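You operate a simulated robot arm through the tools that you are given. There is no shell and no other tool. Be economical: measure what you need, move in short steps, check, and stop when the job is done.

The job below is to be done with a simulated two-armed robot. You get a single attempt, and the scene is never put back.

## Task
Release the reference ball and stow it in the upper drawer.
Fine: hold the ball while turning its knob; leave the magnet off and the drawer shut. Set down upright: reference ball.
Where things are to end (x, y in the base frame): reference ball within 0.06 m of [0.65, -0.66].

The check looks at the end state, three seconds after you hand in, the way a careful person would. Anything else that was tipped, shoved, dropped, spilled or broken makes it a failure.

## Robot
Two 7-joint arms with two-finger parallel grippers on one trunk, on a base that drives. Base frame: it is fixed to the floor where the robot stands at the start and does not move with it; the origin is under the middle of the robot, x ahead of it, y to its left, z up. Readings come in m, rad, newtons and seconds.
The left shoulder is at the start at [0.03, 0.119, 1.06], the right one opposite. With the tool pointing down near the work surface each hand reaches from about 0.1 to 0.6 m from the robot's upright axis, wherever it stands, measured 20 degrees to its own side. Places, roughly: ball magnet knob [0.5, -0.2, 0.9]; inside of the upper drawer of the collet chest [0.7, -0.5, 0.6]; upper drawer of the collet chest [0.6, -0.5, 0.7]. Payload 3.43 kg a hand.
The TCP of each hand is the grasp point between the finger pads, 0.03 m short of the fingertips. In the tool frame z runs along the fingers and y along their closing line. The gripper opens to 0.094 m. The fingers are 0.028 m wide and 0.01 m thick; the gripper's body (0.05 by 0.096 m) begins 0.055 m behind the TCP.
Orientation is told as [roll, pitch, yaw] about the base's x, y, z axes, in that order, counted from this pose: with the fingers straight down and closing along the base's y, the tool's x points along the base's -x, its y along +y and its z along -z.

## Interface
- The arms move only by the tool apply_moves. It takes "left_moves", "right_moves" or both (then of equal length, played together; a hand with none holds still); each is a list of rows, each an object of numbers (a shift or turn left out is 0, a gripper value left out holds the last): "tx", "ty", "tz": the shift along the tool's x, y, z in units of 400 mm (1.0 is 400 mm); "wx", "wy", "wz": the turn, a rotation vector about the tool's x, y, z in units of 90 degrees (1.0 is 90 degrees); "claw": the gripper command, from -1 (shut) to 1 (fully open), values between in proportion. In form: [{"tx": .., "ty": .., "tz": .., "wx": .., "wy": .., "wz": .., "claw": ..}, ...]. A call has 1 to 12 rows; each row is the pose to reach, as a shift and turn from the pose commanded when the call began, along the tool's axes at that moment. A call with a number of a shift or a turn outside -1 to 1 is refused whole. Rows are played at 5 a second. More than 0.05 m and 0.15 rad between two rows, or a gripper value outside its range, and nothing of the call is played. A pose out of reach is approached as far as the arm can. The call stops where the force on the tool passes 40 N (or 10 N more than at its start, if that is more) or the arm is blocked; 0.2 s more then pass. Each finger travels about 0.072 m/s and halts on what it meets, pressing with about 43 N; the grip force reading is that of the motor and also rises with nothing between the fingers. The clock runs only during rows and for 0.2 s after the last one: add rows that repeat a pose to give the fingers time. It gives the time, the measured TCP pose, the force on the tool (base axes), the opening and the grip force at its end, in the units of the frame above (readings bear some noise), with the torque about the TCP (base axes, N m) and any sound that the robot's microphone picked up.
- Cameras (640 x 400 px; columns grow to the right, rows downward): "scene" is now at [0.0339, -0.0451, 1.7404]; the picture's right is [-0.65, -0.76, 0.00], its down [-0.68, 0.58, -0.45] and it looks along [0.34, -0.29, -0.89] (base axes); focal length 258 px, centre (320, 200). "left" rides on the left gripper at [0.076, -0.014, -0.102] in its tool frame; the picture's right is [0.18, 0.98, 0.00], its down [-0.75, 0.14, -0.64] and it looks along [-0.63, 0.12, 0.77] (tool axes); focal length 243 px, centre (320, 200). "right" rides on the right gripper at [0.076, 0.014, -0.103] in its tool frame; the picture's right is [-0.18, 0.98, 0.00], its down [-0.75, -0.14, -0.64] and it looks along [-0.63, -0.12, 0.77] (tool axes); focal length 243 px, centre (320, 200). There is no depth. A picture from a camera that has moved, and an enlarged one, comes with that camera's place and axes in the base frame and with its lens. The place of the scene camera against the robot may be out by one fixed shift of up to 0.025 m in any direction.
- camera(camera): a new picture of that camera. It takes no simulated time.
- slide_trunk(by): slides the trunk up (or, below 0, down) by that many m; the arms and the scene camera ride with it, the base frame stays. It gives what a move gives, with no picture.
- steer(legs): drives the robot by 1 to 6 legs, each [ahead, turn to the left] in m and rad, along the robot's own axes; the way and the turn of a leg run together, so that a leg with both is an arc; at most 1.5 m and 3.142 rad a leg. The arms and the cameras ride along, it lands a little off, and it stops where it bumps. It gives what a move gives.
- pan_tilt(pan, tilt): turns the head with the scene camera to pan (to the left, within 2.496 rad either way) and tilt (down, from -0.506 to 1.204), counted from straight ahead of the robot. It gives what a move gives.
- inspect(camera, box): a new picture of the part [left, top, right, bottom] of that camera's present view, enlarged. It takes no simulated time.
- hand_in(): hands the job in; it is judged then, once.

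Work in short steps. Places have to be worked out from the pictures, the camera data and where the tool is seen: move nearer, look again, correct. Check each grasp and each placing, and mend what went wrong. You have 120 turns and 100 pictures in all, those below and enlarged ones among them. Open the grippers and draw the arms clear of the work before you hand the job in, unless the task says otherwise; then end with one line.

The tools are called after "Emit:" as a command line: name --argument value ..., lists and objects as JSON in quotes. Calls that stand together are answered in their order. apply_moves: Moves the arms, as the interface text tells. Its arguments: {"type":"object","properties":{"left_moves":{"type":"array","items":{"type":"object","properties":{"tx":{"type":"number"},"ty":{"type":"number"},"tz":{"type":"number"},"wx":{"type":"number"},"wy":{"type":"number"},"wz":{"type":"number"},"claw":{"type":"number"}}}},"right_moves":{"type":"array","items":{"type":"object","properties":{"tx":{"type":"number"},"ty":{"type":"number"},"tz":{"type":"number"},"wx":{"type":"number"},"wy":{"type":"number"},"wz":{"type":"number"},"claw":{"type":"number"}}}}},"required":[]} The other tools are called the same way: slide_trunk (by) slides the trunk up or down; steer (legs) drives the base; pan_tilt (pan, tilt) turns the head that bears the scene camera; camera (camera) takes a picture; inspect (camera, box) takes an enlarged picture of a part of a camera's view; hand_in () hands the job in.

At the start:

```text
clock: 0.0
left_ee_pos: [0.4301, -0.0149, 1.1757]
left_ee_rot: [0.001, 0.0, 0.0]
left_wrist_force: [0.6, -0.2, -0.3]
left_torque: [-0.01, 0.01, -0.02]
left_opening: 0.0941
left_finger_force: 0.0
right_ee_pos: [0.2946, -0.3764, 1.1676]
right_ee_rot: [-0.001, -0.002, 0.0]
right_wrist_force: [0.0, 0.5, 0.2]
right_torque: [-0.02, 0.01, -0.04]
right_opening: 0.0941
right_finger_force: 0.1
trunk travel left (down, up): [-0.325, 0.085]
robot x, y, heading: [-0.0015, -0.0026, 0.004]
head pan, tilt: [-0.702, 1.107]
```

scene: 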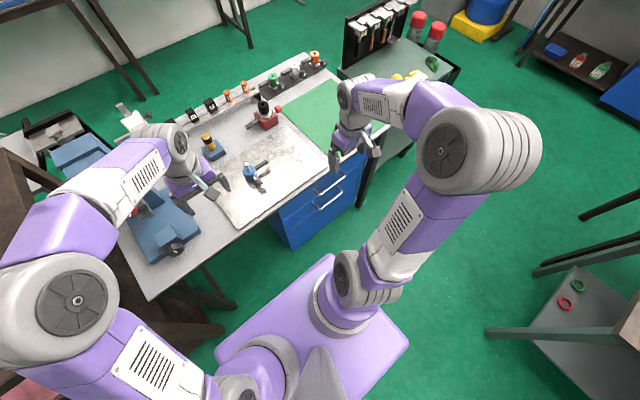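
right: 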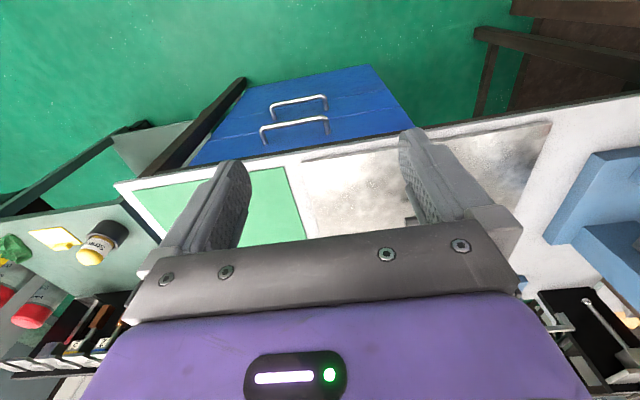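
left: 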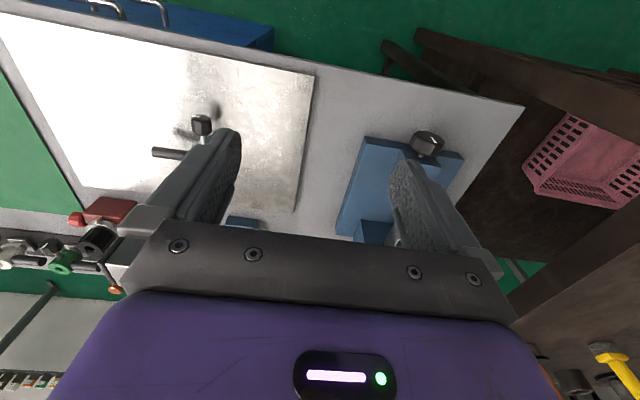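

I'll enlarge the scene view around the magnet and the drawer to see what the objects are.

Emit:
inspect --camera "scene" --box '[160, 70, 320, 220]'

Emit:
inspect --camera "scene" --box '[240, 140, 400, 260]'

Emit:
inspect --camera "left" --box '[100, 60, 320, 280]'

```text
2.67 times, centred on (240, 145) of scene
camera zoom: at [0.0339, -0.0451, 1.7404], right [-0.65, -0.76, 0.0], down [-0.68, 0.58, -0.45], along [0.34, -0.29, -0.89], focal length 688 px, centre (533, 347)
```

zoom: 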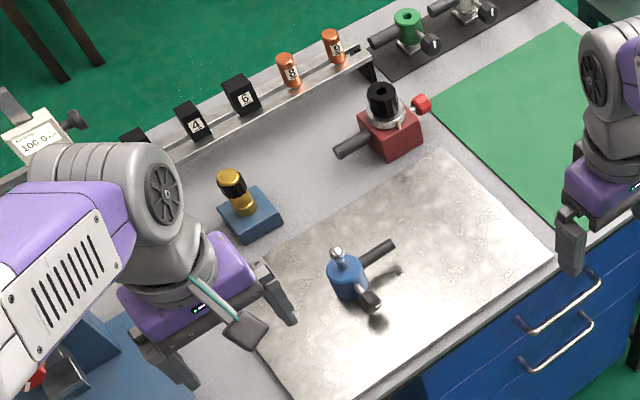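

```text
3.33 times, centred on (320, 200) of scene
camera zoom: at [0.0339, -0.0451, 1.7404], right [-0.65, -0.76, 0.0], down [-0.68, 0.58, -0.45], along [0.34, -0.29, -0.89], focal length 859 px, centre (320, 200)
```

zoom: 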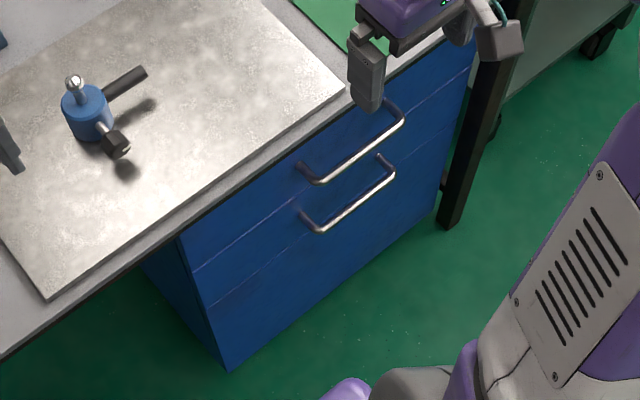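

```text
1.82 times, centred on (210, 170) of left
camera zoom: at [0.3534, -0.0289, 1.2793], right [-0.18, 0.98, 0.0], down [0.75, 0.14, 0.64], along [0.63, 0.12, -0.77], focal length 441 px, centre (520, 254)
```

zoom: 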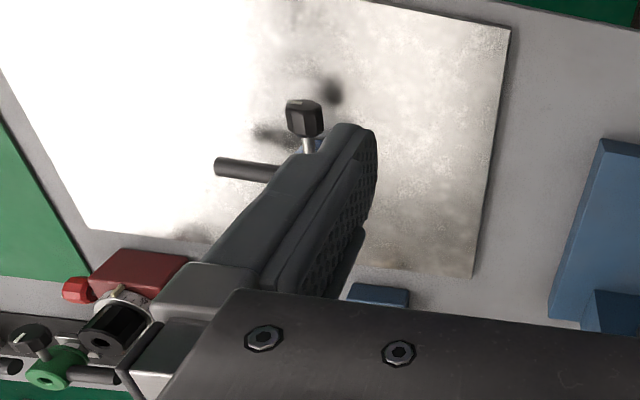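

The ball sits on a blue magnet base with a black knob facing the robot and a bar handle facing -y. I'll move the left hand out of the way and bring the right hand's camera over it.

Emit:
apply_moves --left_moves '[{"ty": 0.1}, {"ty": 0.2}, {"ty": 0.3}, {"ty": 0.4}, {"ty": 0.4}, {"ty": 0.4}]' --right_moves '[{"tx": -0.03, "ty": 0.1}, {"tx": -0.06, "ty": 0.2}, {"tx": -0.09, "ty": 0.3}, {"tx": -0.12, "ty": 0.4}, {"tx": -0.15, "ty": 0.5}, {"tx": -0.16, "ty": 0.56}]'

Emit:
camera --camera "right"

Emit:
camera --camera "scene"

```text
clock: 1.4
left_ee_pos: [0.4285, 0.1453, 1.1751]
left_ee_rot: [0.001, 0.0, 0.0]
left_wrist_force: [0.0, 0.7, -0.4]
left_torque: [-0.02, 0.0, -0.01]
left_opening: 0.0938
left_finger_force: 0.1
right_ee_pos: [0.3581, -0.1501, 1.1708]
right_ee_rot: [-0.003, -0.003, 0.001]
right_wrist_force: [0.1, -0.1, 0.3]
right_torque: [0.01, -0.03, -0.02]
right_opening: 0.0942
right_finger_force: 0.0
trunk travel left (down, up): [-0.325, 0.085]
robot x, y, heading: [-0.0002, -0.0001, 0.002]
head pan, tilt: [-0.702, 1.107]
```

```text
93 pictures are left
camera right: at [0.2836, -0.1363, 1.2726], right [0.18, 0.98, 0.0], down [0.75, -0.14, 0.64], along [0.63, -0.12, -0.77], focal length 243 px, centre (320, 200)
```

right: 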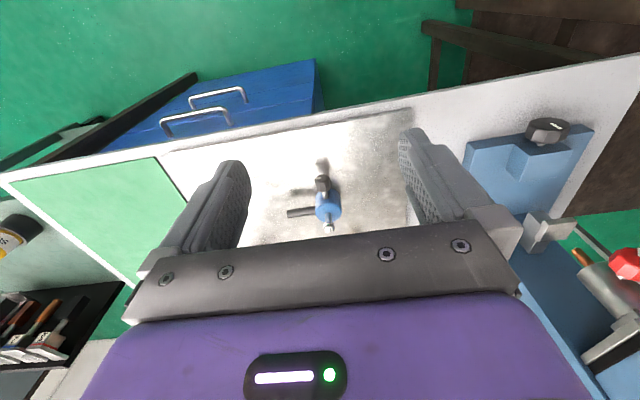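

```text
92 pictures are left
camera scene: at [0.034, -0.044, 1.7404], right [-0.65, -0.76, 0.0], down [-0.68, 0.58, -0.45], along [0.34, -0.29, -0.89], focal length 258 px, centre (320, 200)
```

scene: 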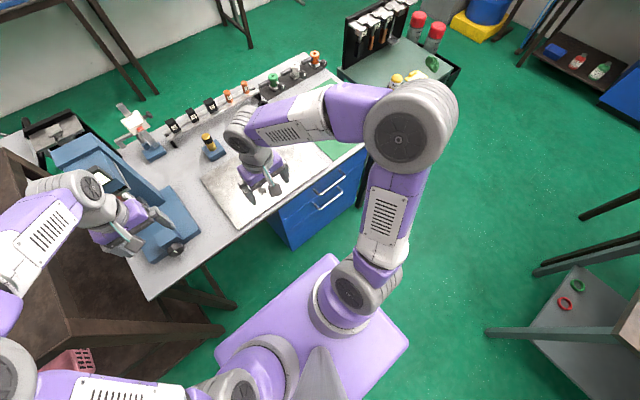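

The ball is well centred between the fingers. I'll descend along the camera's axis for a closer view with parallax.

Emit:
apply_moves --right_moves '[{"tx": -0.075, "tz": 0.09}, {"tx": -0.15, "tz": 0.18}, {"tx": -0.22, "ty": -0.02, "tz": 0.27}, {"tx": -0.25, "ty": -0.04, "tz": 0.32}, {"tx": -0.25, "ty": -0.04, "tz": 0.32}]'

Emit:
camera --camera "right"

Emit:
inspect --camera "right" --box '[240, 110, 400, 230]'

```text
clock: 2.6
left_ee_pos: [0.4289, 0.1456, 1.1743]
left_ee_rot: [0.001, 0.001, 0.001]
left_wrist_force: [0.6, 0.3, 0.2]
left_torque: [0.0, 0.03, -0.01]
left_opening: 0.0941
left_finger_force: 0.0
right_ee_pos: [0.4595, -0.1679, 1.0416]
right_ee_rot: [0.001, -0.004, 0.002]
right_wrist_force: [0.3, 0.0, -0.1]
right_torque: [-0.06, 0.03, -0.04]
right_opening: 0.094
right_finger_force: 0.1
trunk travel left (down, up): [-0.325, 0.085]
robot x, y, heading: [0.0043, -0.0026, 0.003]
head pan, tilt: [-0.702, 1.107]
```

```text
91 pictures are left
camera right: at [0.3843, -0.155, 1.1452], right [0.18, 0.98, 0.0], down [0.75, -0.14, 0.64], along [0.63, -0.12, -0.77], focal length 243 px, centre (320, 200)
```

right: 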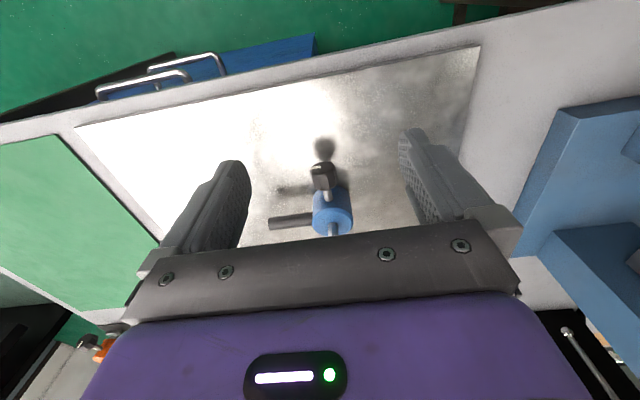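

```text
3.33 times, centred on (320, 170) of right
camera zoom: at [0.3843, -0.155, 1.1452], right [0.18, 0.98, 0.0], down [0.75, -0.14, 0.64], along [0.63, -0.12, -0.77], focal length 809 px, centre (320, 300)
```

zoom: 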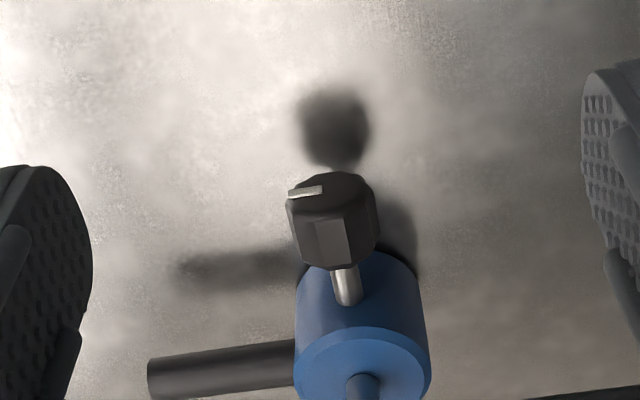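

The knob stands on a stem toward the robot, with its white mark pointing to -y. For height I need a side view, so I'll yaw the left hand -90° so its camera looks along -y at the ball.

Emit:
apply_moves --left_moves '[{"wz": 0.09}, {"wz": 0.18}, {"wz": 0.27}, {"wz": 0.36, "tz": 0.05}, {"wz": 0.45, "tz": 0.1}, {"wz": 0.54, "tz": 0.15}, {"wz": 0.63, "tz": 0.2}, {"wz": 0.72, "tz": 0.25, "tx": -0.05}, {"wz": 0.81, "tz": 0.3, "tx": -0.1}, {"wz": 0.9, "tz": 0.3, "tx": -0.15}, {"wz": 1.0, "tz": 0.3, "tx": -0.2}, {"wz": 1.0, "tz": 0.3, "tx": -0.25}]'

Emit:
camera --camera "left"

```text
refused: row 11 steps farther than a row can; nothing moved
```

```text
89 pictures are left
camera left: at [0.3527, 0.1315, 1.2787], right [-0.18, 0.98, 0.0], down [0.75, 0.14, 0.64], along [0.63, 0.12, -0.77], focal length 243 px, centre (320, 200)
```

left: 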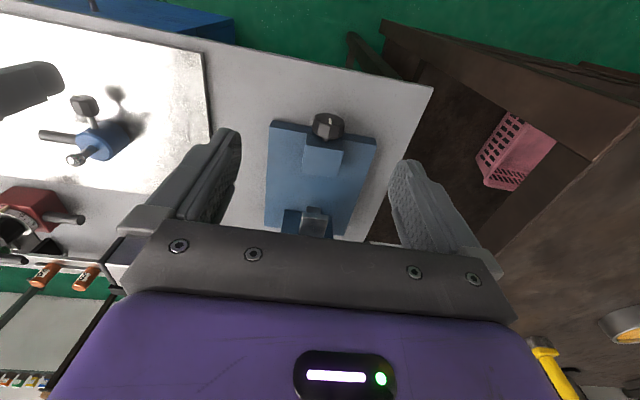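

The refused row aside, this view already gives a good baseline. I'll zoom in on it for triangulation.

Emit:
inspect --camera "left" --box '[0, 50, 200, 200]'

```text
2.67 times, centred on (100, 125) of left
camera zoom: at [0.3527, 0.1315, 1.2787], right [-0.18, 0.98, 0.0], down [0.75, 0.14, 0.64], along [0.63, 0.12, -0.77], focal length 647 px, centre (907, 400)
```

zoom: 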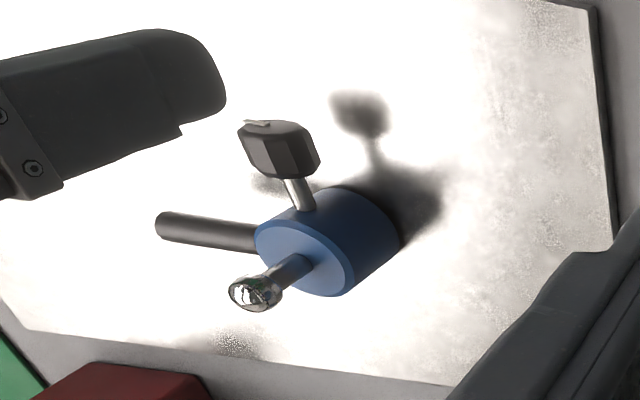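

Triangulated: knob centre ≈ (0.531,-0.178,0.923), ball ≈ (0.597,-0.180,0.971), handle along y from -0.21 to -0.27 at z≈0.916, plate at z≈0.892. Plan: the right hand closes along x on the handle, tilted outward, and the left turns the knob from above. First I'll yaw the right hand by -90°, raised and shifted to -y.

Emit:
apply_moves --right_moves '[{"wz": 0.084, "ty": -0.03, "tz": -0.05}, {"wz": 0.168, "ty": -0.06, "tz": -0.1}, {"wz": 0.252, "ty": -0.09, "tz": -0.1}, {"wz": 0.336, "ty": -0.12, "tz": -0.1}, {"wz": 0.42, "ty": -0.15, "tz": -0.1}, {"wz": 0.504, "ty": -0.18, "tz": -0.1}, {"wz": 0.588, "ty": -0.21, "tz": -0.1}, {"wz": 0.672, "ty": -0.24, "tz": -0.1}, {"wz": 0.756, "ty": -0.26, "tz": -0.1}, {"wz": 0.84, "ty": -0.26, "tz": -0.1}, {"wz": 0.924, "ty": -0.26, "tz": -0.1}, {"wz": 1.0, "ty": -0.26, "tz": -0.1}]'

```text
clock: 5.2
left_ee_pos: [0.4292, 0.1451, 1.1753]
left_ee_rot: [0.0, -0.001, -0.001]
left_wrist_force: [0.0, 0.9, 0.3]
left_torque: [0.02, 0.02, 0.02]
left_opening: 0.0939
left_finger_force: 0.0
right_ee_pos: [0.4581, -0.2719, 1.0794]
right_ee_rot: [0.001, 0.001, -1.574]
right_wrist_force: [0.3, 0.2, 0.2]
right_torque: [-0.02, 0.02, 0.03]
right_opening: 0.0941
right_finger_force: 0.0
trunk travel left (down, up): [-0.325, 0.085]
robot x, y, heading: [0.0036, 0.0, -0.002]
head pan, tilt: [-0.702, 1.107]
```

The yaw worked. The handle is near the edge of reach, so I'll drive 0.1 m ahead, which leaves the base well clear of the bench.

Emit:
steer --legs '[[0.1, 0.0]]'

Emit:
camera --camera "right"

Emit:
camera --camera "scene"

```text
clock: 6.4
left_ee_pos: [0.5261, 0.145, 1.173]
left_ee_rot: [0.001, 0.011, 0.001]
left_wrist_force: [-1.2, 0.0, 0.7]
left_torque: [-0.01, 0.04, -0.01]
left_opening: 0.0941
left_finger_force: 0.1
right_ee_pos: [0.5591, -0.2715, 1.0796]
right_ee_rot: [0.0, -0.001, -1.57]
right_wrist_force: [0.5, 0.5, -0.8]
right_torque: [-0.03, 0.01, -0.03]
right_opening: 0.0939
right_finger_force: 0.1
trunk travel left (down, up): [-0.325, 0.085]
robot x, y, heading: [0.1001, -0.0028, 0.002]
head pan, tilt: [-0.702, 1.107]
stopped in leg 1: the force on the tool passed its limit at 52 N (the readings are from after the stop); the commanded pose is now the measured one
```

```text
87 pictures are left
camera right: at [0.5741, -0.1963, 1.1832], right [0.98, -0.18, 0.0], down [-0.14, -0.75, 0.64], along [-0.12, -0.63, -0.77], focal length 243 px, centre (320, 200)
```

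right: 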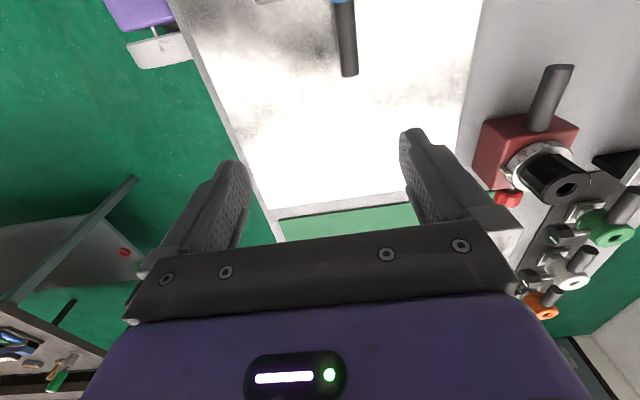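

```text
86 pictures are left
camera scene: at [0.1342, -0.045, 1.7404], right [-0.65, -0.76, 0.0], down [-0.68, 0.58, -0.45], along [0.34, -0.29, -0.89], focal length 258 px, centre (320, 200)
```

scene: 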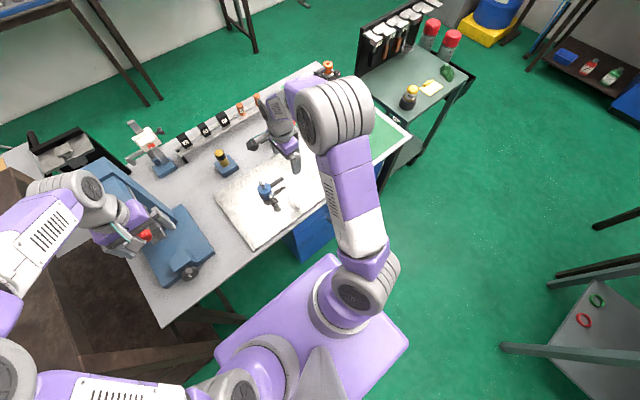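

A contact stopped the drive at the end; probably the left hand met the tall blue fixture. I'll look with the left camera.

Emit:
camera --camera "left"

Emit:
inspect --camera "scene" --box '[60, 140, 240, 300]'

```text
85 pictures are left
camera left: at [0.4508, 0.1311, 1.279], right [-0.18, 0.98, 0.0], down [0.76, 0.14, 0.63], along [0.62, 0.12, -0.77], focal length 243 px, centre (320, 200)
```

left: 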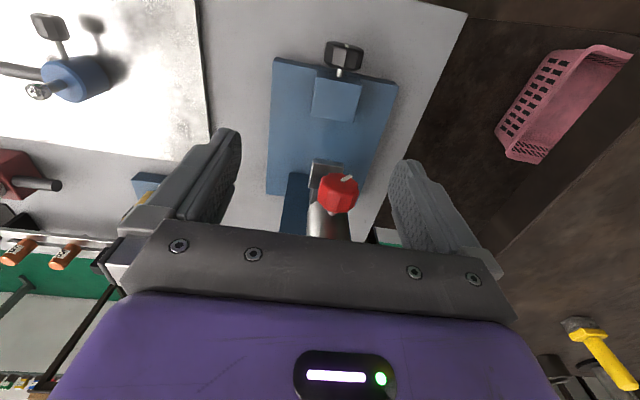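

```text
2.50 times, centred on (150, 220) of scene
camera zoom: at [0.1342, -0.045, 1.7404], right [-0.65, -0.76, 0.0], down [-0.68, 0.58, -0.45], along [0.34, -0.29, -0.89], focal length 644 px, centre (745, 150)
```

zoom: 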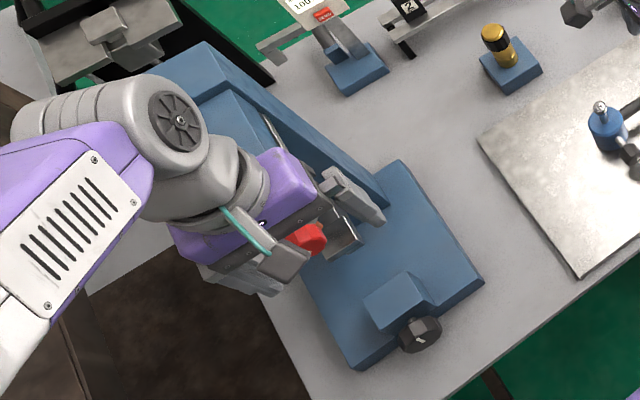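

The left palm touched the red knob of the blue stand. I'll back the left hand straight out along -x, then raise it and move it in to the knob side.

Emit:
apply_moves --left_moves '[{"tx": 0.06}, {"tx": 0.14}, {"tx": 0.24}, {"tx": 0.24, "ty": -0.1}, {"tx": 0.24, "ty": -0.2}, {"tx": 0.24, "ty": -0.3}, {"tx": 0.24, "ty": -0.3}]'

Emit:
camera --camera "left"

Emit:
inspect --camera "scene" --box '[60, 100, 260, 300]'

```text
clock: 8.0
left_ee_pos: [0.4294, 0.0235, 1.1741]
left_ee_rot: [0.0, 0.012, 0.001]
left_wrist_force: [-1.0, -0.4, -0.9]
left_torque: [-0.04, 0.0, 0.0]
left_opening: 0.0941
left_finger_force: 0.1
right_ee_pos: [0.5579, -0.2709, 1.0804]
right_ee_rot: [0.002, -0.003, -1.57]
right_wrist_force: [0.3, -0.7, 0.7]
right_torque: [0.0, 0.02, 0.0]
right_opening: 0.094
right_finger_force: 0.0
trunk travel left (down, up): [-0.325, 0.085]
robot x, y, heading: [0.1024, 0.0004, 0.001]
head pan, tilt: [-0.702, 1.107]
```

```text
83 pictures are left
camera left: at [0.3552, 0.0094, 1.2792], right [-0.18, 0.98, 0.0], down [0.76, 0.14, 0.63], along [0.62, 0.12, -0.77], focal length 243 px, centre (320, 200)
```

left: 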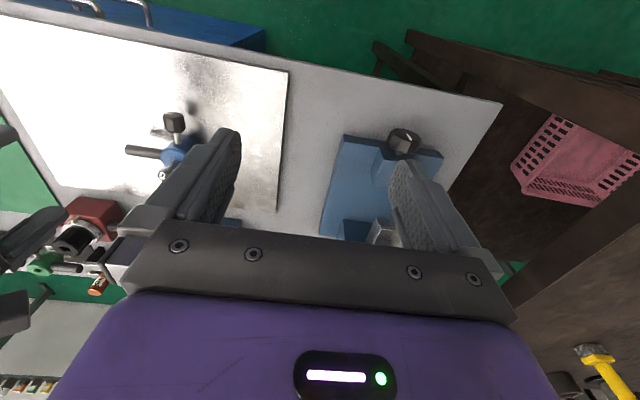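

```text
2.00 times, centred on (160, 200) of scene
camera zoom: at [0.133, -0.0441, 1.7404], right [-0.65, -0.76, 0.0], down [-0.68, 0.58, -0.45], along [0.34, -0.29, -0.89], focal length 516 px, centre (640, 200)
```

zoom: 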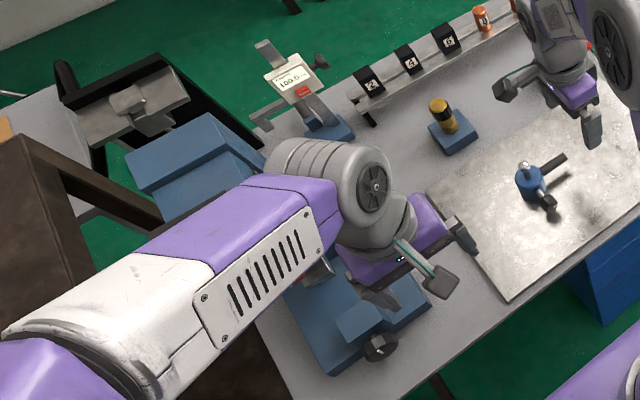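

The stand hasn't moved: its corner is at the same place to 1 mm. Now I'll tilt the right hand 30° outward and hover along its approach line to the handle.

Emit:
apply_moves --right_moves '[{"wy": 0.07, "ty": 0.03}, {"wy": 0.14, "ty": 0.06, "tx": -0.03, "tz": 0.03}, {"wy": 0.21, "ty": 0.0975, "tx": -0.0675, "tz": 0.08}, {"wy": 0.28, "ty": 0.0975, "tx": -0.0675, "tz": 0.14}, {"wy": 0.333, "ty": 0.0975, "tx": -0.0675, "tz": 0.2}, {"wy": 0.333, "ty": 0.0975, "tx": -0.0675, "tz": 0.2}]'

Emit:
camera --camera "right"

Emit:
inspect --camera "left" --box '[0, 60, 240, 280]'

```text
clock: 9.4
left_ee_pos: [0.4287, 0.0241, 1.1744]
left_ee_rot: [0.0, 0.01, -0.001]
left_wrist_force: [-0.2, -0.1, -1.2]
left_torque: [-0.05, 0.01, 0.03]
left_opening: 0.0941
left_finger_force: 0.0
right_ee_pos: [0.5957, -0.2985, 1.0006]
right_ee_rot: [0.003, 0.524, -1.57]
right_wrist_force: [-1.0, 0.2, -0.2]
right_torque: [-0.01, -0.01, 0.01]
right_opening: 0.0935
right_finger_force: 0.0
trunk travel left (down, up): [-0.325, 0.085]
robot x, y, heading: [0.0992, 0.0023, -0.0]
head pan, tilt: [-0.702, 1.107]
```

```text
81 pictures are left
camera right: at [0.6115, -0.2842, 1.1282], right [0.98, -0.16, -0.09], down [-0.14, -0.97, 0.18], along [-0.12, -0.16, -0.98], focal length 243 px, centre (320, 200)
```

right: 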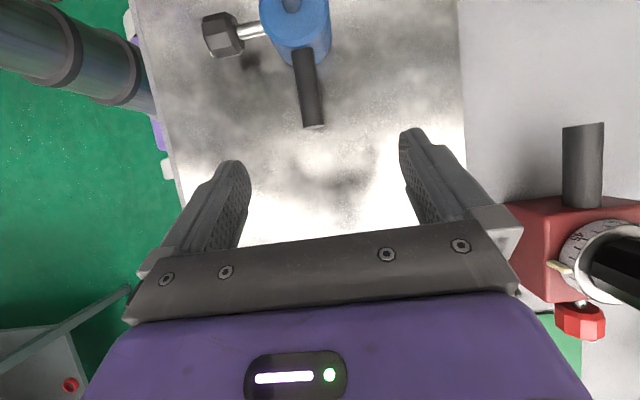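

```text
1.82 times, centred on (120, 170) of left
camera zoom: at [0.3551, 0.0096, 1.2792], right [-0.18, 0.98, 0.0], down [0.76, 0.14, 0.63], along [0.62, 0.12, -0.77], focal length 441 px, centre (684, 254)
```

zoom: 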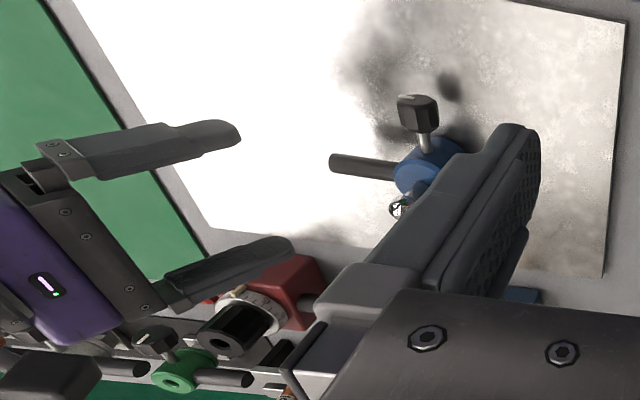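

The handle tip reads ≈(0.591,-0.257) and its axis x≈0.590. I'll descend along the finger line until the pads straddle the handle.

Emit:
apply_moves --right_moves '[{"tx": 0.0255, "ty": -0.0125, "tz": 0.05}, {"tx": 0.0255, "ty": -0.0125, "tz": 0.11}, {"tx": 0.0255, "ty": -0.0125, "tz": 0.16}, {"tx": 0.0255, "ty": -0.0125, "tz": 0.19}, {"tx": 0.0255, "ty": -0.0125, "tz": 0.2185}, {"tx": 0.0255, "ty": -0.0125, "tz": 0.2185}]'

Emit:
camera --camera "right"

Emit:
inspect --camera "left" --box '[0, 60, 240, 280]'

```text
clock: 10.8
left_ee_pos: [0.4295, 0.0237, 1.1745]
left_ee_rot: [0.003, 0.012, 0.001]
left_wrist_force: [-0.4, 0.3, -0.9]
left_torque: [0.01, 0.01, 0.02]
left_opening: 0.0941
left_finger_force: 0.1
right_ee_pos: [0.5903, -0.2465, 0.9289]
right_ee_rot: [0.001, 0.524, -1.568]
right_wrist_force: [0.2, 0.2, -0.2]
right_torque: [0.02, -0.02, -0.06]
right_opening: 0.0941
right_finger_force: 0.0
trunk travel left (down, up): [-0.325, 0.085]
robot x, y, heading: [0.1039, 0.0019, -0.002]
head pan, tilt: [-0.702, 1.107]
```

```text
79 pictures are left
camera right: at [0.6059, -0.2318, 1.0569], right [0.98, -0.16, -0.09], down [-0.14, -0.97, 0.18], along [-0.12, -0.16, -0.98], focal length 243 px, centre (320, 200)
```

right: 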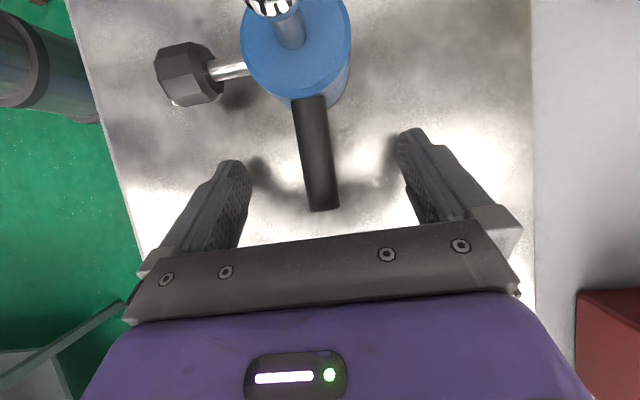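

```text
1.82 times, centred on (120, 170) of left
camera zoom: at [0.3553, 0.0091, 1.2792], right [-0.18, 0.98, 0.0], down [0.76, 0.14, 0.63], along [0.62, 0.12, -0.77], focal length 441 px, centre (684, 254)
```

zoom: 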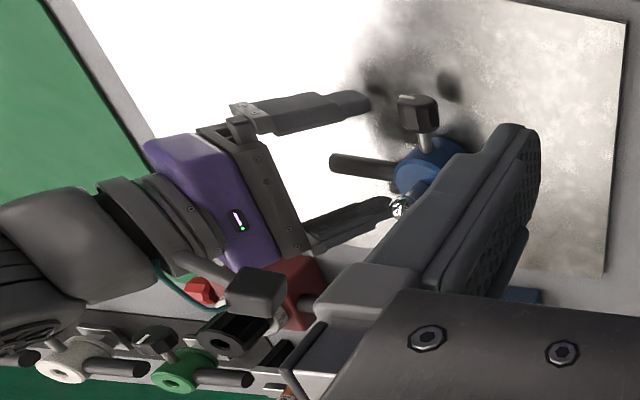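

The handle lies between the pads. Closing the right gripper.

Emit:
apply_moves --right_moves '[{"claw": -1}, {"claw": -1}, {"claw": -1}, {"claw": -1}, {"claw": -1}]'

Emit:
camera --camera "right"

```text
clock: 12.0
left_ee_pos: [0.431, 0.0224, 1.1753]
left_ee_rot: [0.001, 0.012, -0.002]
left_wrist_force: [-0.1, 0.8, -0.7]
left_torque: [-0.01, 0.01, -0.03]
left_opening: 0.0941
left_finger_force: 0.1
right_ee_pos: [0.5907, -0.2462, 0.9294]
right_ee_rot: [0.001, 0.522, -1.569]
right_wrist_force: [1.9, 0.7, -0.2]
right_torque: [-0.03, -0.04, 0.03]
right_opening: 0.0213
right_finger_force: 43.0
trunk travel left (down, up): [-0.325, 0.085]
robot x, y, heading: [0.0992, -0.0001, 0.001]
head pan, tilt: [-0.702, 1.107]
```

```text
77 pictures are left
camera right: at [0.6064, -0.232, 1.0571], right [0.98, -0.16, -0.09], down [-0.14, -0.97, 0.18], along [-0.12, -0.16, -0.98], focal length 243 px, centre (320, 200)
```

right: 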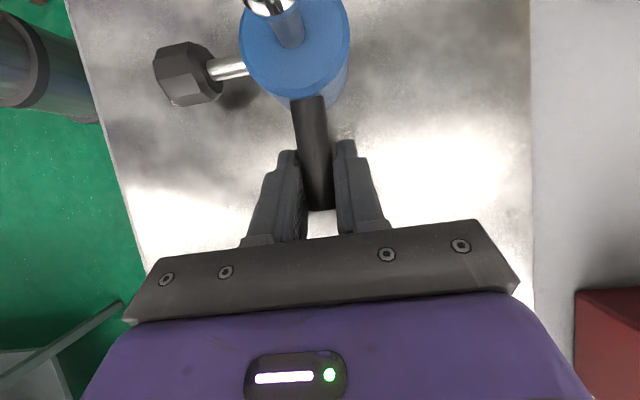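

Grip confirmed: 43 N on a 21 mm handle. The knob again reads (0.531,-0.176). I'll bring the left hand above the knob with the gripper half open.

Emit:
apply_moves --left_moves '[{"ty": -0.1, "tx": -0.05, "claw": 0.1}, {"ty": -0.2, "tx": -0.1, "wy": -0.007}, {"ty": -0.3, "tx": -0.15, "wy": -0.007}, {"ty": -0.4, "tx": -0.2, "wy": -0.007}, {"ty": -0.5, "tx": -0.25, "wy": -0.007}, {"ty": -0.5, "tx": -0.25, "tz": 0.1, "wy": -0.007}, {"ty": -0.5, "tx": -0.25, "tz": 0.2, "wy": -0.007}, {"ty": -0.5, "tx": -0.25, "tz": 0.3, "wy": -0.007}, {"ty": -0.5, "tx": -0.25, "tz": 0.37, "wy": -0.007}, {"ty": -0.5, "tx": -0.25, "tz": 0.37, "wy": -0.007}]'

Emit:
camera --camera "left"

Emit:
camera --camera "right"

```text
clock: 14.2
left_ee_pos: [0.5274, -0.1733, 1.0265]
left_ee_rot: [0.002, -0.001, 0.0]
left_wrist_force: [-0.2, -1.1, -0.8]
left_torque: [0.0, -0.03, -0.02]
left_opening: 0.0519
left_finger_force: 0.0
right_ee_pos: [0.5916, -0.2468, 0.9291]
right_ee_rot: [0.002, 0.52, -1.569]
right_wrist_force: [4.7, -0.6, 2.5]
right_torque: [0.37, -0.01, 0.01]
right_opening: 0.0217
right_finger_force: 42.9
trunk travel left (down, up): [-0.325, 0.085]
robot x, y, heading: [0.097, -0.0041, -0.001]
head pan, tilt: [-0.702, 1.107]
```

```text
76 pictures are left
camera left: at [0.4519, -0.1879, 1.1294], right [-0.18, 0.98, 0.0], down [0.75, 0.14, 0.64], along [0.63, 0.12, -0.77], focal length 243 px, centre (320, 200)
```

left: 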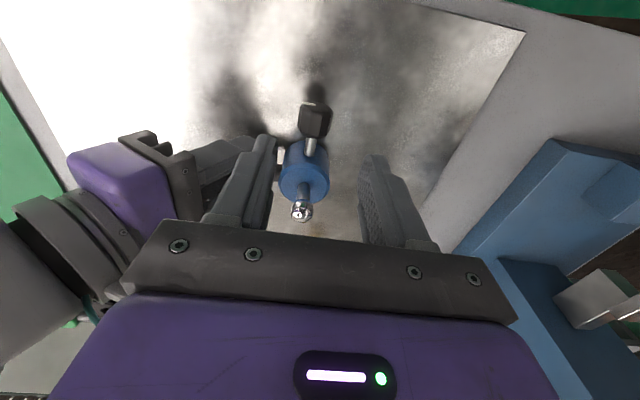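

```text
75 pictures are left
camera right: at [0.6064, -0.2321, 1.0571], right [0.98, -0.16, -0.09], down [-0.14, -0.97, 0.18], along [-0.12, -0.16, -0.98], focal length 243 px, centre (320, 200)
```

right: 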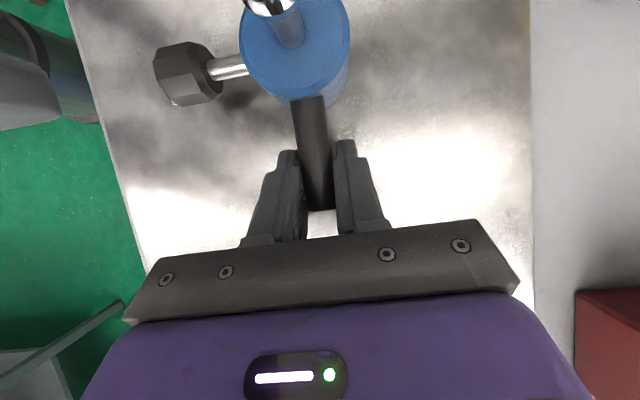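

The knob's confirmed at (0.533,-0.177). I'll lower the left hand so its tips reach about 12 mm below the knob centre.

Emit:
apply_moves --left_moves '[{"ty": -0.008, "tx": -0.005, "tz": 0.07}, {"ty": -0.008, "tx": -0.005, "tz": 0.14}, {"ty": -0.008, "tx": -0.005, "tz": 0.18}, {"ty": -0.008, "tx": -0.005, "tz": 0.214}, {"ty": -0.008, "tx": -0.005, "tz": 0.214}]'

Emit:
camera --camera "left"

Emit:
camera --camera "right"

```text
clock: 15.4
left_ee_pos: [0.5299, -0.1783, 0.9411]
left_ee_rot: [0.001, 0.002, 0.0]
left_wrist_force: [0.7, 0.0, 0.8]
left_torque: [-0.01, -0.01, 0.0]
left_opening: 0.0519
left_finger_force: 0.1
right_ee_pos: [0.5905, -0.2464, 0.9285]
right_ee_rot: [0.002, 0.522, -1.568]
right_wrist_force: [4.5, -0.9, 3.0]
right_torque: [-0.04, -0.06, 0.03]
right_opening: 0.0213
right_finger_force: 43.0
trunk travel left (down, up): [-0.325, 0.085]
robot x, y, heading: [0.0969, 0.0004, -0.001]
head pan, tilt: [-0.702, 1.107]
```

```text
74 pictures are left
camera left: at [0.4532, -0.1925, 1.0449], right [-0.18, 0.98, 0.0], down [0.75, 0.14, 0.64], along [0.63, 0.12, -0.77], focal length 243 px, centre (320, 200)
```

left: 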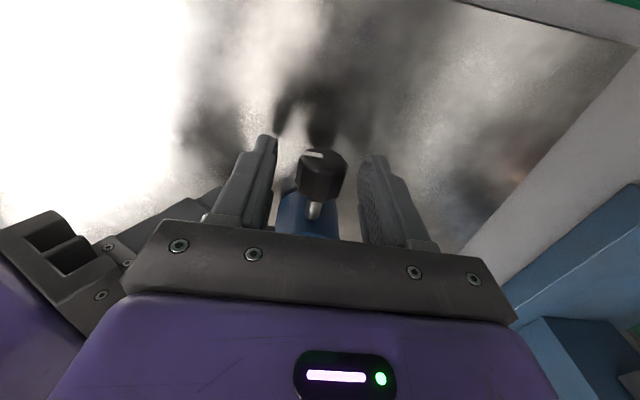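

```text
73 pictures are left
camera right: at [0.6064, -0.232, 1.057], right [0.98, -0.16, -0.09], down [-0.14, -0.97, 0.18], along [-0.12, -0.16, -0.98], focal length 243 px, centre (320, 200)
```

right: 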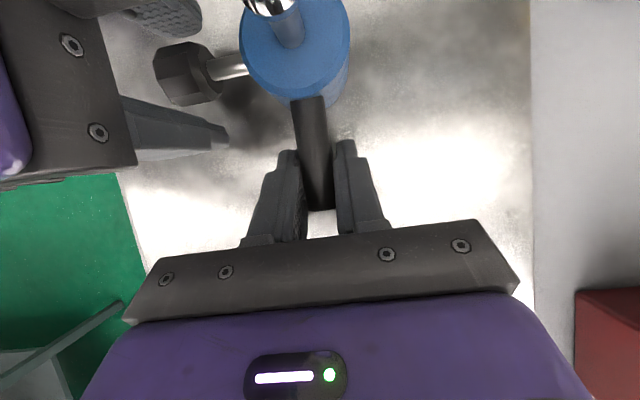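

The knob is centred between the left fingers. Closing, then checking the mark.

Emit:
apply_moves --left_moves '[{"claw": -1}, {"claw": -1}, {"claw": -1}, {"claw": -1}]'

Emit:
inspect --camera "left" --box '[240, 110, 400, 230]'

```text
clock: 16.4
left_ee_pos: [0.5297, -0.1783, 0.9415]
left_ee_rot: [0.002, 0.002, 0.001]
left_wrist_force: [-0.8, 9.3, -0.4]
left_torque: [0.14, 0.02, 0.06]
left_opening: 0.0263
left_finger_force: 43.0
right_ee_pos: [0.5908, -0.2465, 0.9296]
right_ee_rot: [0.003, 0.523, -1.57]
right_wrist_force: [4.8, -3.1, 3.0]
right_torque: [0.38, 0.01, 0.02]
right_opening: 0.0216
right_finger_force: 43.2
trunk travel left (down, up): [-0.325, 0.085]
robot x, y, heading: [0.1017, 0.0032, -0.0]
head pan, tilt: [-0.702, 1.107]
```

```text
3.33 times, centred on (320, 170) of left
camera zoom: at [0.4532, -0.1916, 1.0449], right [-0.18, 0.98, 0.0], down [0.75, 0.14, 0.64], along [0.63, 0.12, -0.77], focal length 809 px, centre (320, 300)
```

zoom: 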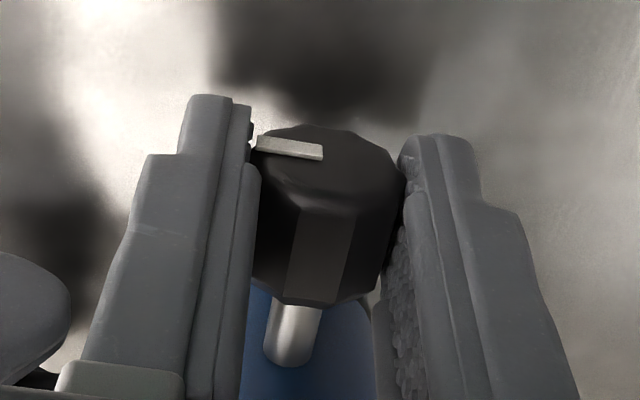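

Both pads are on the knob (26 mm), mark toward -y. I'll try turning by tilting the hand toward +y, which takes the mark upward, pivoting about the knob axis, in small steps and watching torque and sound.

Emit:
apply_moves --left_moves '[{"wx": 0.0764, "ty": 0.0055, "tz": 0.0003}, {"wx": 0.153, "ty": 0.011, "tz": 0.0013}, {"wx": 0.229, "ty": 0.0163, "tz": 0.003}, {"wx": 0.229, "ty": 0.0163, "tz": 0.003}]'

Emit:
inspect --camera "left" --box '[240, 110, 400, 230]'

```text
clock: 17.4
left_ee_pos: [0.5282, -0.1731, 0.9402]
left_ee_rot: [-0.359, 0.001, -0.003]
left_wrist_force: [-3.1, 3.3, -0.3]
left_torque: [0.06, 0.13, -0.02]
left_opening: 0.0265
left_finger_force: 43.8
right_ee_pos: [0.5901, -0.247, 0.9277]
right_ee_rot: [0.0, 0.525, -1.571]
right_wrist_force: [2.1, -3.0, 0.0]
right_torque: [-0.12, 0.01, 0.0]
right_opening: 0.0215
right_finger_force: 42.8
trunk travel left (down, up): [-0.325, 0.085]
robot x, y, heading: [0.0991, 0.0002, 0.004]
head pan, tilt: [-0.702, 1.107]
```

```text
3.33 times, centred on (320, 170) of left
camera zoom: at [0.4524, -0.1485, 1.042], right [-0.18, 0.92, -0.35], down [0.75, 0.36, 0.55], along [0.63, -0.16, -0.76], focal length 809 px, centre (320, 300)
```

zoom: 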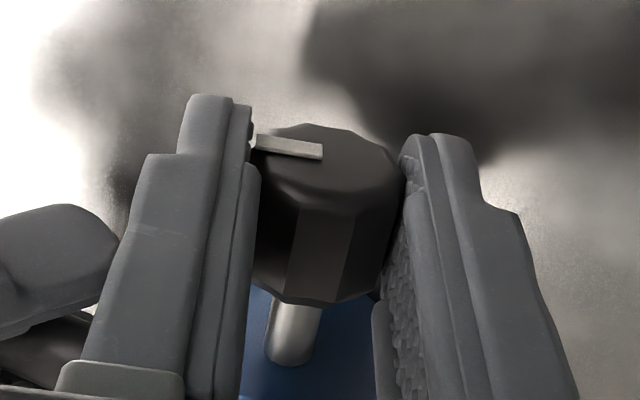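

The knob turns freely with the hand: the mark stays fixed relative to the fingers. I'll continue to about 58°.

Emit:
apply_moves --left_moves '[{"wx": 0.089, "ty": 0.0065, "tz": 0.0005}, {"wx": 0.178, "ty": 0.0128, "tz": 0.0018}, {"wx": 0.267, "ty": 0.0189, "tz": 0.004}, {"wx": 0.3565, "ty": 0.0246, "tz": 0.007}, {"wx": 0.42, "ty": 0.0284, "tz": 0.0097}, {"wx": 0.42, "ty": 0.0284, "tz": 0.0097}]'

Emit:
inspect --camera "left" --box '[240, 110, 400, 230]'

```text
clock: 18.8
left_ee_pos: [0.5289, -0.1628, 0.9324]
left_ee_rot: [-1.021, -0.004, -0.001]
left_wrist_force: [-1.1, 0.3, 15.3]
left_torque: [-0.21, -0.57, 0.07]
left_opening: 0.0263
left_finger_force: 42.9
right_ee_pos: [0.5904, -0.2469, 0.9292]
right_ee_rot: [0.001, 0.523, -1.569]
right_wrist_force: [0.7, -2.9, -4.2]
right_torque: [-0.63, -0.09, -0.09]
right_opening: 0.0215
right_finger_force: 42.9
trunk travel left (down, up): [-0.325, 0.085]
robot x, y, heading: [0.1014, -0.0026, 0.004]
head pan, tilt: [-0.702, 1.107]
```

```text
3.33 times, centred on (320, 170) of left
camera zoom: at [0.4529, -0.082, 0.9992], right [-0.18, 0.51, -0.84], down [0.75, 0.62, 0.22], along [0.63, -0.59, -0.5], focal length 809 px, centre (320, 300)
```

zoom: 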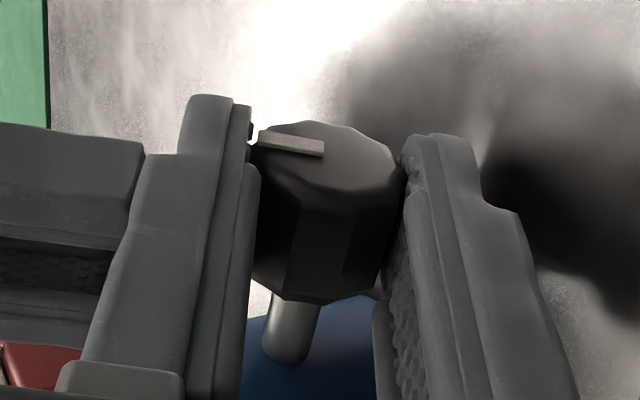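

The knob turned ~58° in total with no click yet and a 15 N upward push, probably the lower finger near the plate. I'll open slightly while lifting, back off along the fingers, and return to vertical for a second bite.

Emit:
apply_moves --left_moves '[{"claw": -0.25, "ty": -0.013}, {"claw": -0.15, "ty": -0.018, "tz": -0.03}, {"tz": -0.1, "ty": -0.018}, {"tz": -0.2, "ty": -0.018}, {"tz": -0.2, "ty": -0.018}]'

Emit:
camera --camera "left"

Emit:
inspect --camera "right" --box '[120, 0, 360, 150]'

```text
clock: 20.0
left_ee_pos: [0.5296, -0.0988, 0.9801]
left_ee_rot: [-1.019, -0.001, -0.002]
left_wrist_force: [0.4, 0.2, -0.6]
left_torque: [0.02, 0.0, -0.01]
left_opening: 0.0402
left_finger_force: 0.0
right_ee_pos: [0.591, -0.2453, 0.9294]
right_ee_rot: [0.001, 0.523, -1.567]
right_wrist_force: [-0.5, 0.4, 0.7]
right_torque: [0.01, 0.07, 0.04]
right_opening: 0.0215
right_finger_force: 42.7
trunk travel left (down, up): [-0.325, 0.085]
robot x, y, heading: [0.1016, 0.0005, -0.005]
head pan, tilt: [-0.702, 1.107]
```

```text
69 pictures are left
camera left: at [0.4538, -0.0182, 1.0469], right [-0.18, 0.52, -0.84], down [0.75, 0.62, 0.22], along [0.63, -0.59, -0.5], focal length 243 px, centre (320, 200)
```

left: 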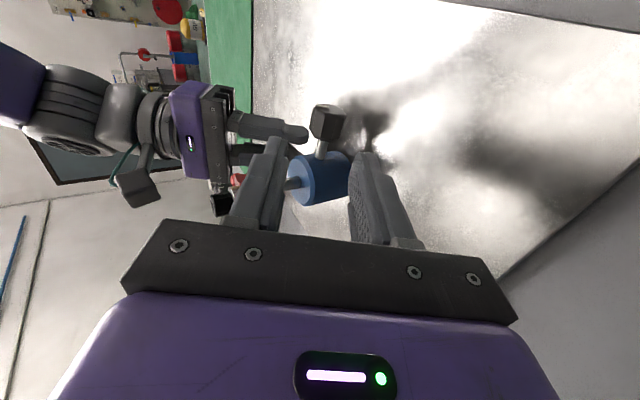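

```text
2.67 times, centred on (240, 75) of right
camera zoom: at [0.6061, -0.232, 1.0571], right [0.98, -0.16, -0.09], down [-0.14, -0.97, 0.18], along [-0.12, -0.16, -0.98], focal length 647 px, centre (533, 533)
```

zoom: 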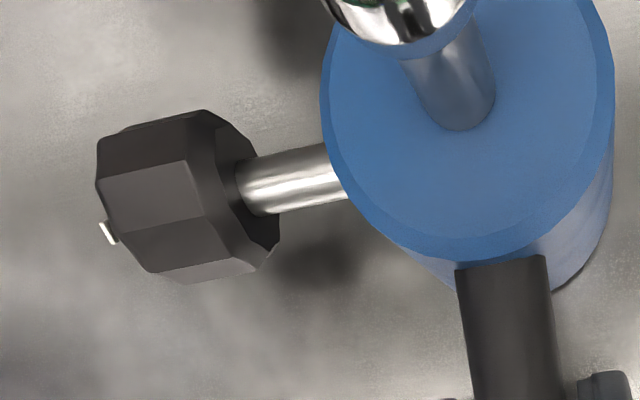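

I'll zoom the left view on the knob face to read the mark.

Emit:
inspect --camera "left" --box '[280, 80, 380, 155]'

```text
5.33 times, centred on (330, 118) of left
camera zoom: at [0.4538, -0.0182, 1.0469], right [-0.18, 0.52, -0.84], down [0.75, 0.62, 0.22], along [0.63, -0.59, -0.5], focal length 1294 px, centre (267, 640)
```

zoom: 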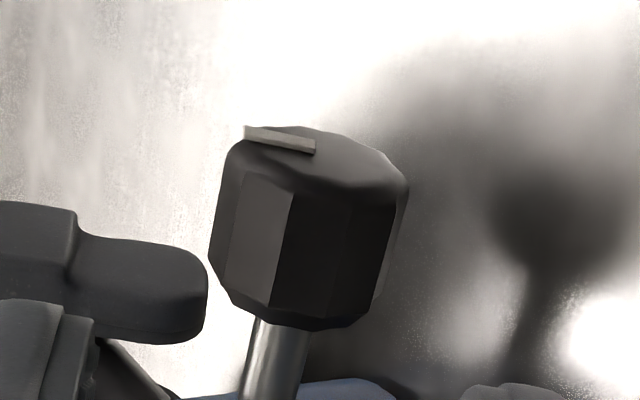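

The mark kept its place ~58° up. I'll bring the left hand back upright over the knob.

Emit:
apply_moves --left_moves '[{"ty": -0.064, "tz": -0.039, "claw": 0.1}, {"ty": -0.064, "tz": -0.039, "wx": -0.08}, {"ty": -0.07, "tz": -0.02, "wx": -0.16}, {"ty": -0.08, "tz": 0.01, "wx": -0.25}, {"ty": -0.1, "tz": 0.04, "wx": -0.34}, {"ty": -0.12, "tz": 0.08, "wx": -0.43}, {"ty": -0.135, "tz": 0.11, "wx": -0.52}, {"ty": -0.1475, "tz": 0.135, "wx": -0.6}, {"ty": -0.1475, "tz": 0.135, "wx": -0.649}, {"ty": -0.1475, "tz": 0.135, "wx": -0.649}]'

Emit:
camera --camera "left"

```text
clock: 22.2
left_ee_pos: [0.5295, -0.175, 1.0015]
left_ee_rot: [0.003, -0.001, 0.0]
left_wrist_force: [-0.5, -0.1, 0.0]
left_torque: [0.01, 0.01, -0.06]
left_opening: 0.0518
left_finger_force: 0.2
right_ee_pos: [0.5921, -0.2468, 0.9291]
right_ee_rot: [0.001, 0.524, -1.568]
right_wrist_force: [0.6, 0.1, -0.1]
right_torque: [0.02, 0.09, -0.02]
right_opening: 0.0214
right_finger_force: 43.1
trunk travel left (down, up): [-0.325, 0.085]
robot x, y, heading: [0.0988, 0.0013, 0.004]
head pan, tilt: [-0.702, 1.107]
```

```text
66 pictures are left
camera left: at [0.454, -0.1883, 1.1048], right [-0.18, 0.98, 0.0], down [0.75, 0.14, 0.64], along [0.63, 0.12, -0.77], focal length 243 px, centre (320, 200)
```

left: 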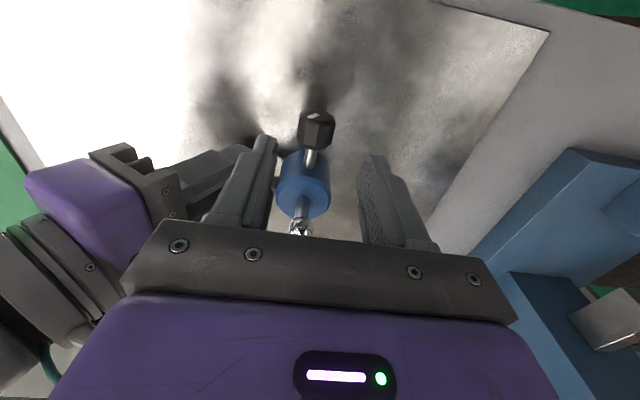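

Upright and centred. Descending and gripping again.

Emit:
apply_moves --left_moves '[{"tz": 0.06, "ty": -0.005}, {"tz": 0.11, "ty": -0.005}, {"tz": 0.15, "ty": -0.005}, {"tz": 0.15, "ty": -0.005}, {"tz": 0.15, "ty": -0.005, "claw": -1}, {"tz": 0.15, "ty": -0.005, "claw": -1}, {"tz": 0.15, "ty": -0.005, "claw": -1}, {"tz": 0.15, "ty": -0.005, "claw": -1}]'

Emit:
inspect --camera "left" --box '[240, 110, 400, 230]'

```text
clock: 24.0
left_ee_pos: [0.5296, -0.1773, 0.9408]
left_ee_rot: [0.002, 0.001, 0.0]
left_wrist_force: [0.3, -1.1, 0.0]
left_torque: [-0.03, 0.11, 0.0]
left_opening: 0.0267
left_finger_force: 43.0
right_ee_pos: [0.5907, -0.2466, 0.9291]
right_ee_rot: [0.002, 0.524, -1.569]
right_wrist_force: [-1.9, 1.2, -0.2]
right_torque: [-0.05, -0.01, 0.01]
right_opening: 0.0214
right_finger_force: 42.4
trunk travel left (down, up): [-0.325, 0.085]
robot x, y, heading: [0.099, -0.0, -0.003]
head pan, tilt: [-0.702, 1.107]
```

```text
3.33 times, centred on (320, 170) of left
camera zoom: at [0.4535, -0.1908, 1.0453], right [-0.18, 0.98, 0.0], down [0.75, 0.14, 0.64], along [0.63, 0.12, -0.77], focal length 809 px, centre (320, 300)
```

zoom: 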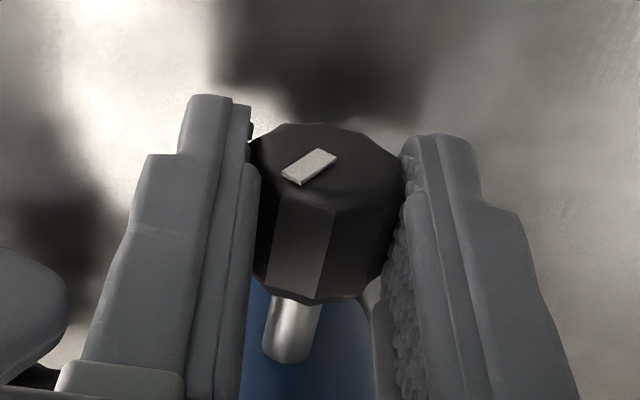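

Gripped, mark at ~58°. Turning a further ~32° in small steps.

Emit:
apply_moves --left_moves '[{"wx": 0.089, "ty": 0.0065, "tz": 0.0005}, {"wx": 0.178, "ty": 0.0128, "tz": 0.0018}, {"wx": 0.267, "ty": 0.0189, "tz": 0.004}, {"wx": 0.3565, "ty": 0.0246, "tz": 0.007}, {"wx": 0.3565, "ty": 0.0246, "tz": 0.007}]'

Emit:
inspect --camera "left" --box '[240, 110, 400, 230]'

```text
clock: 25.2
left_ee_pos: [0.5294, -0.1677, 0.9396]
left_ee_rot: [-0.561, 0.001, 0.001]
left_wrist_force: [2.5, -7.2, -1.5]
left_torque: [0.06, 0.18, -0.14]
left_opening: 0.0264
left_finger_force: 43.6
right_ee_pos: [0.5905, -0.2473, 0.9294]
right_ee_rot: [-0.001, 0.524, -1.569]
right_wrist_force: [-2.7, 5.9, 1.2]
right_torque: [-0.01, 0.0, -0.02]
right_opening: 0.0211
right_finger_force: 42.7
trunk travel left (down, up): [-0.325, 0.085]
robot x, y, heading: [0.0996, -0.0028, 0.002]
head pan, tilt: [-0.702, 1.107]
```

```text
3.33 times, centred on (320, 170) of left
camera zoom: at [0.4532, -0.1248, 1.0347], right [-0.18, 0.83, -0.52], down [0.75, 0.46, 0.47], along [0.63, -0.31, -0.71], focal length 809 px, centre (320, 300)
```

zoom: 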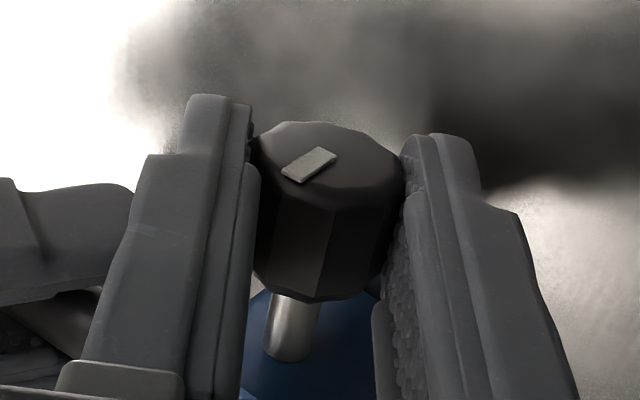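

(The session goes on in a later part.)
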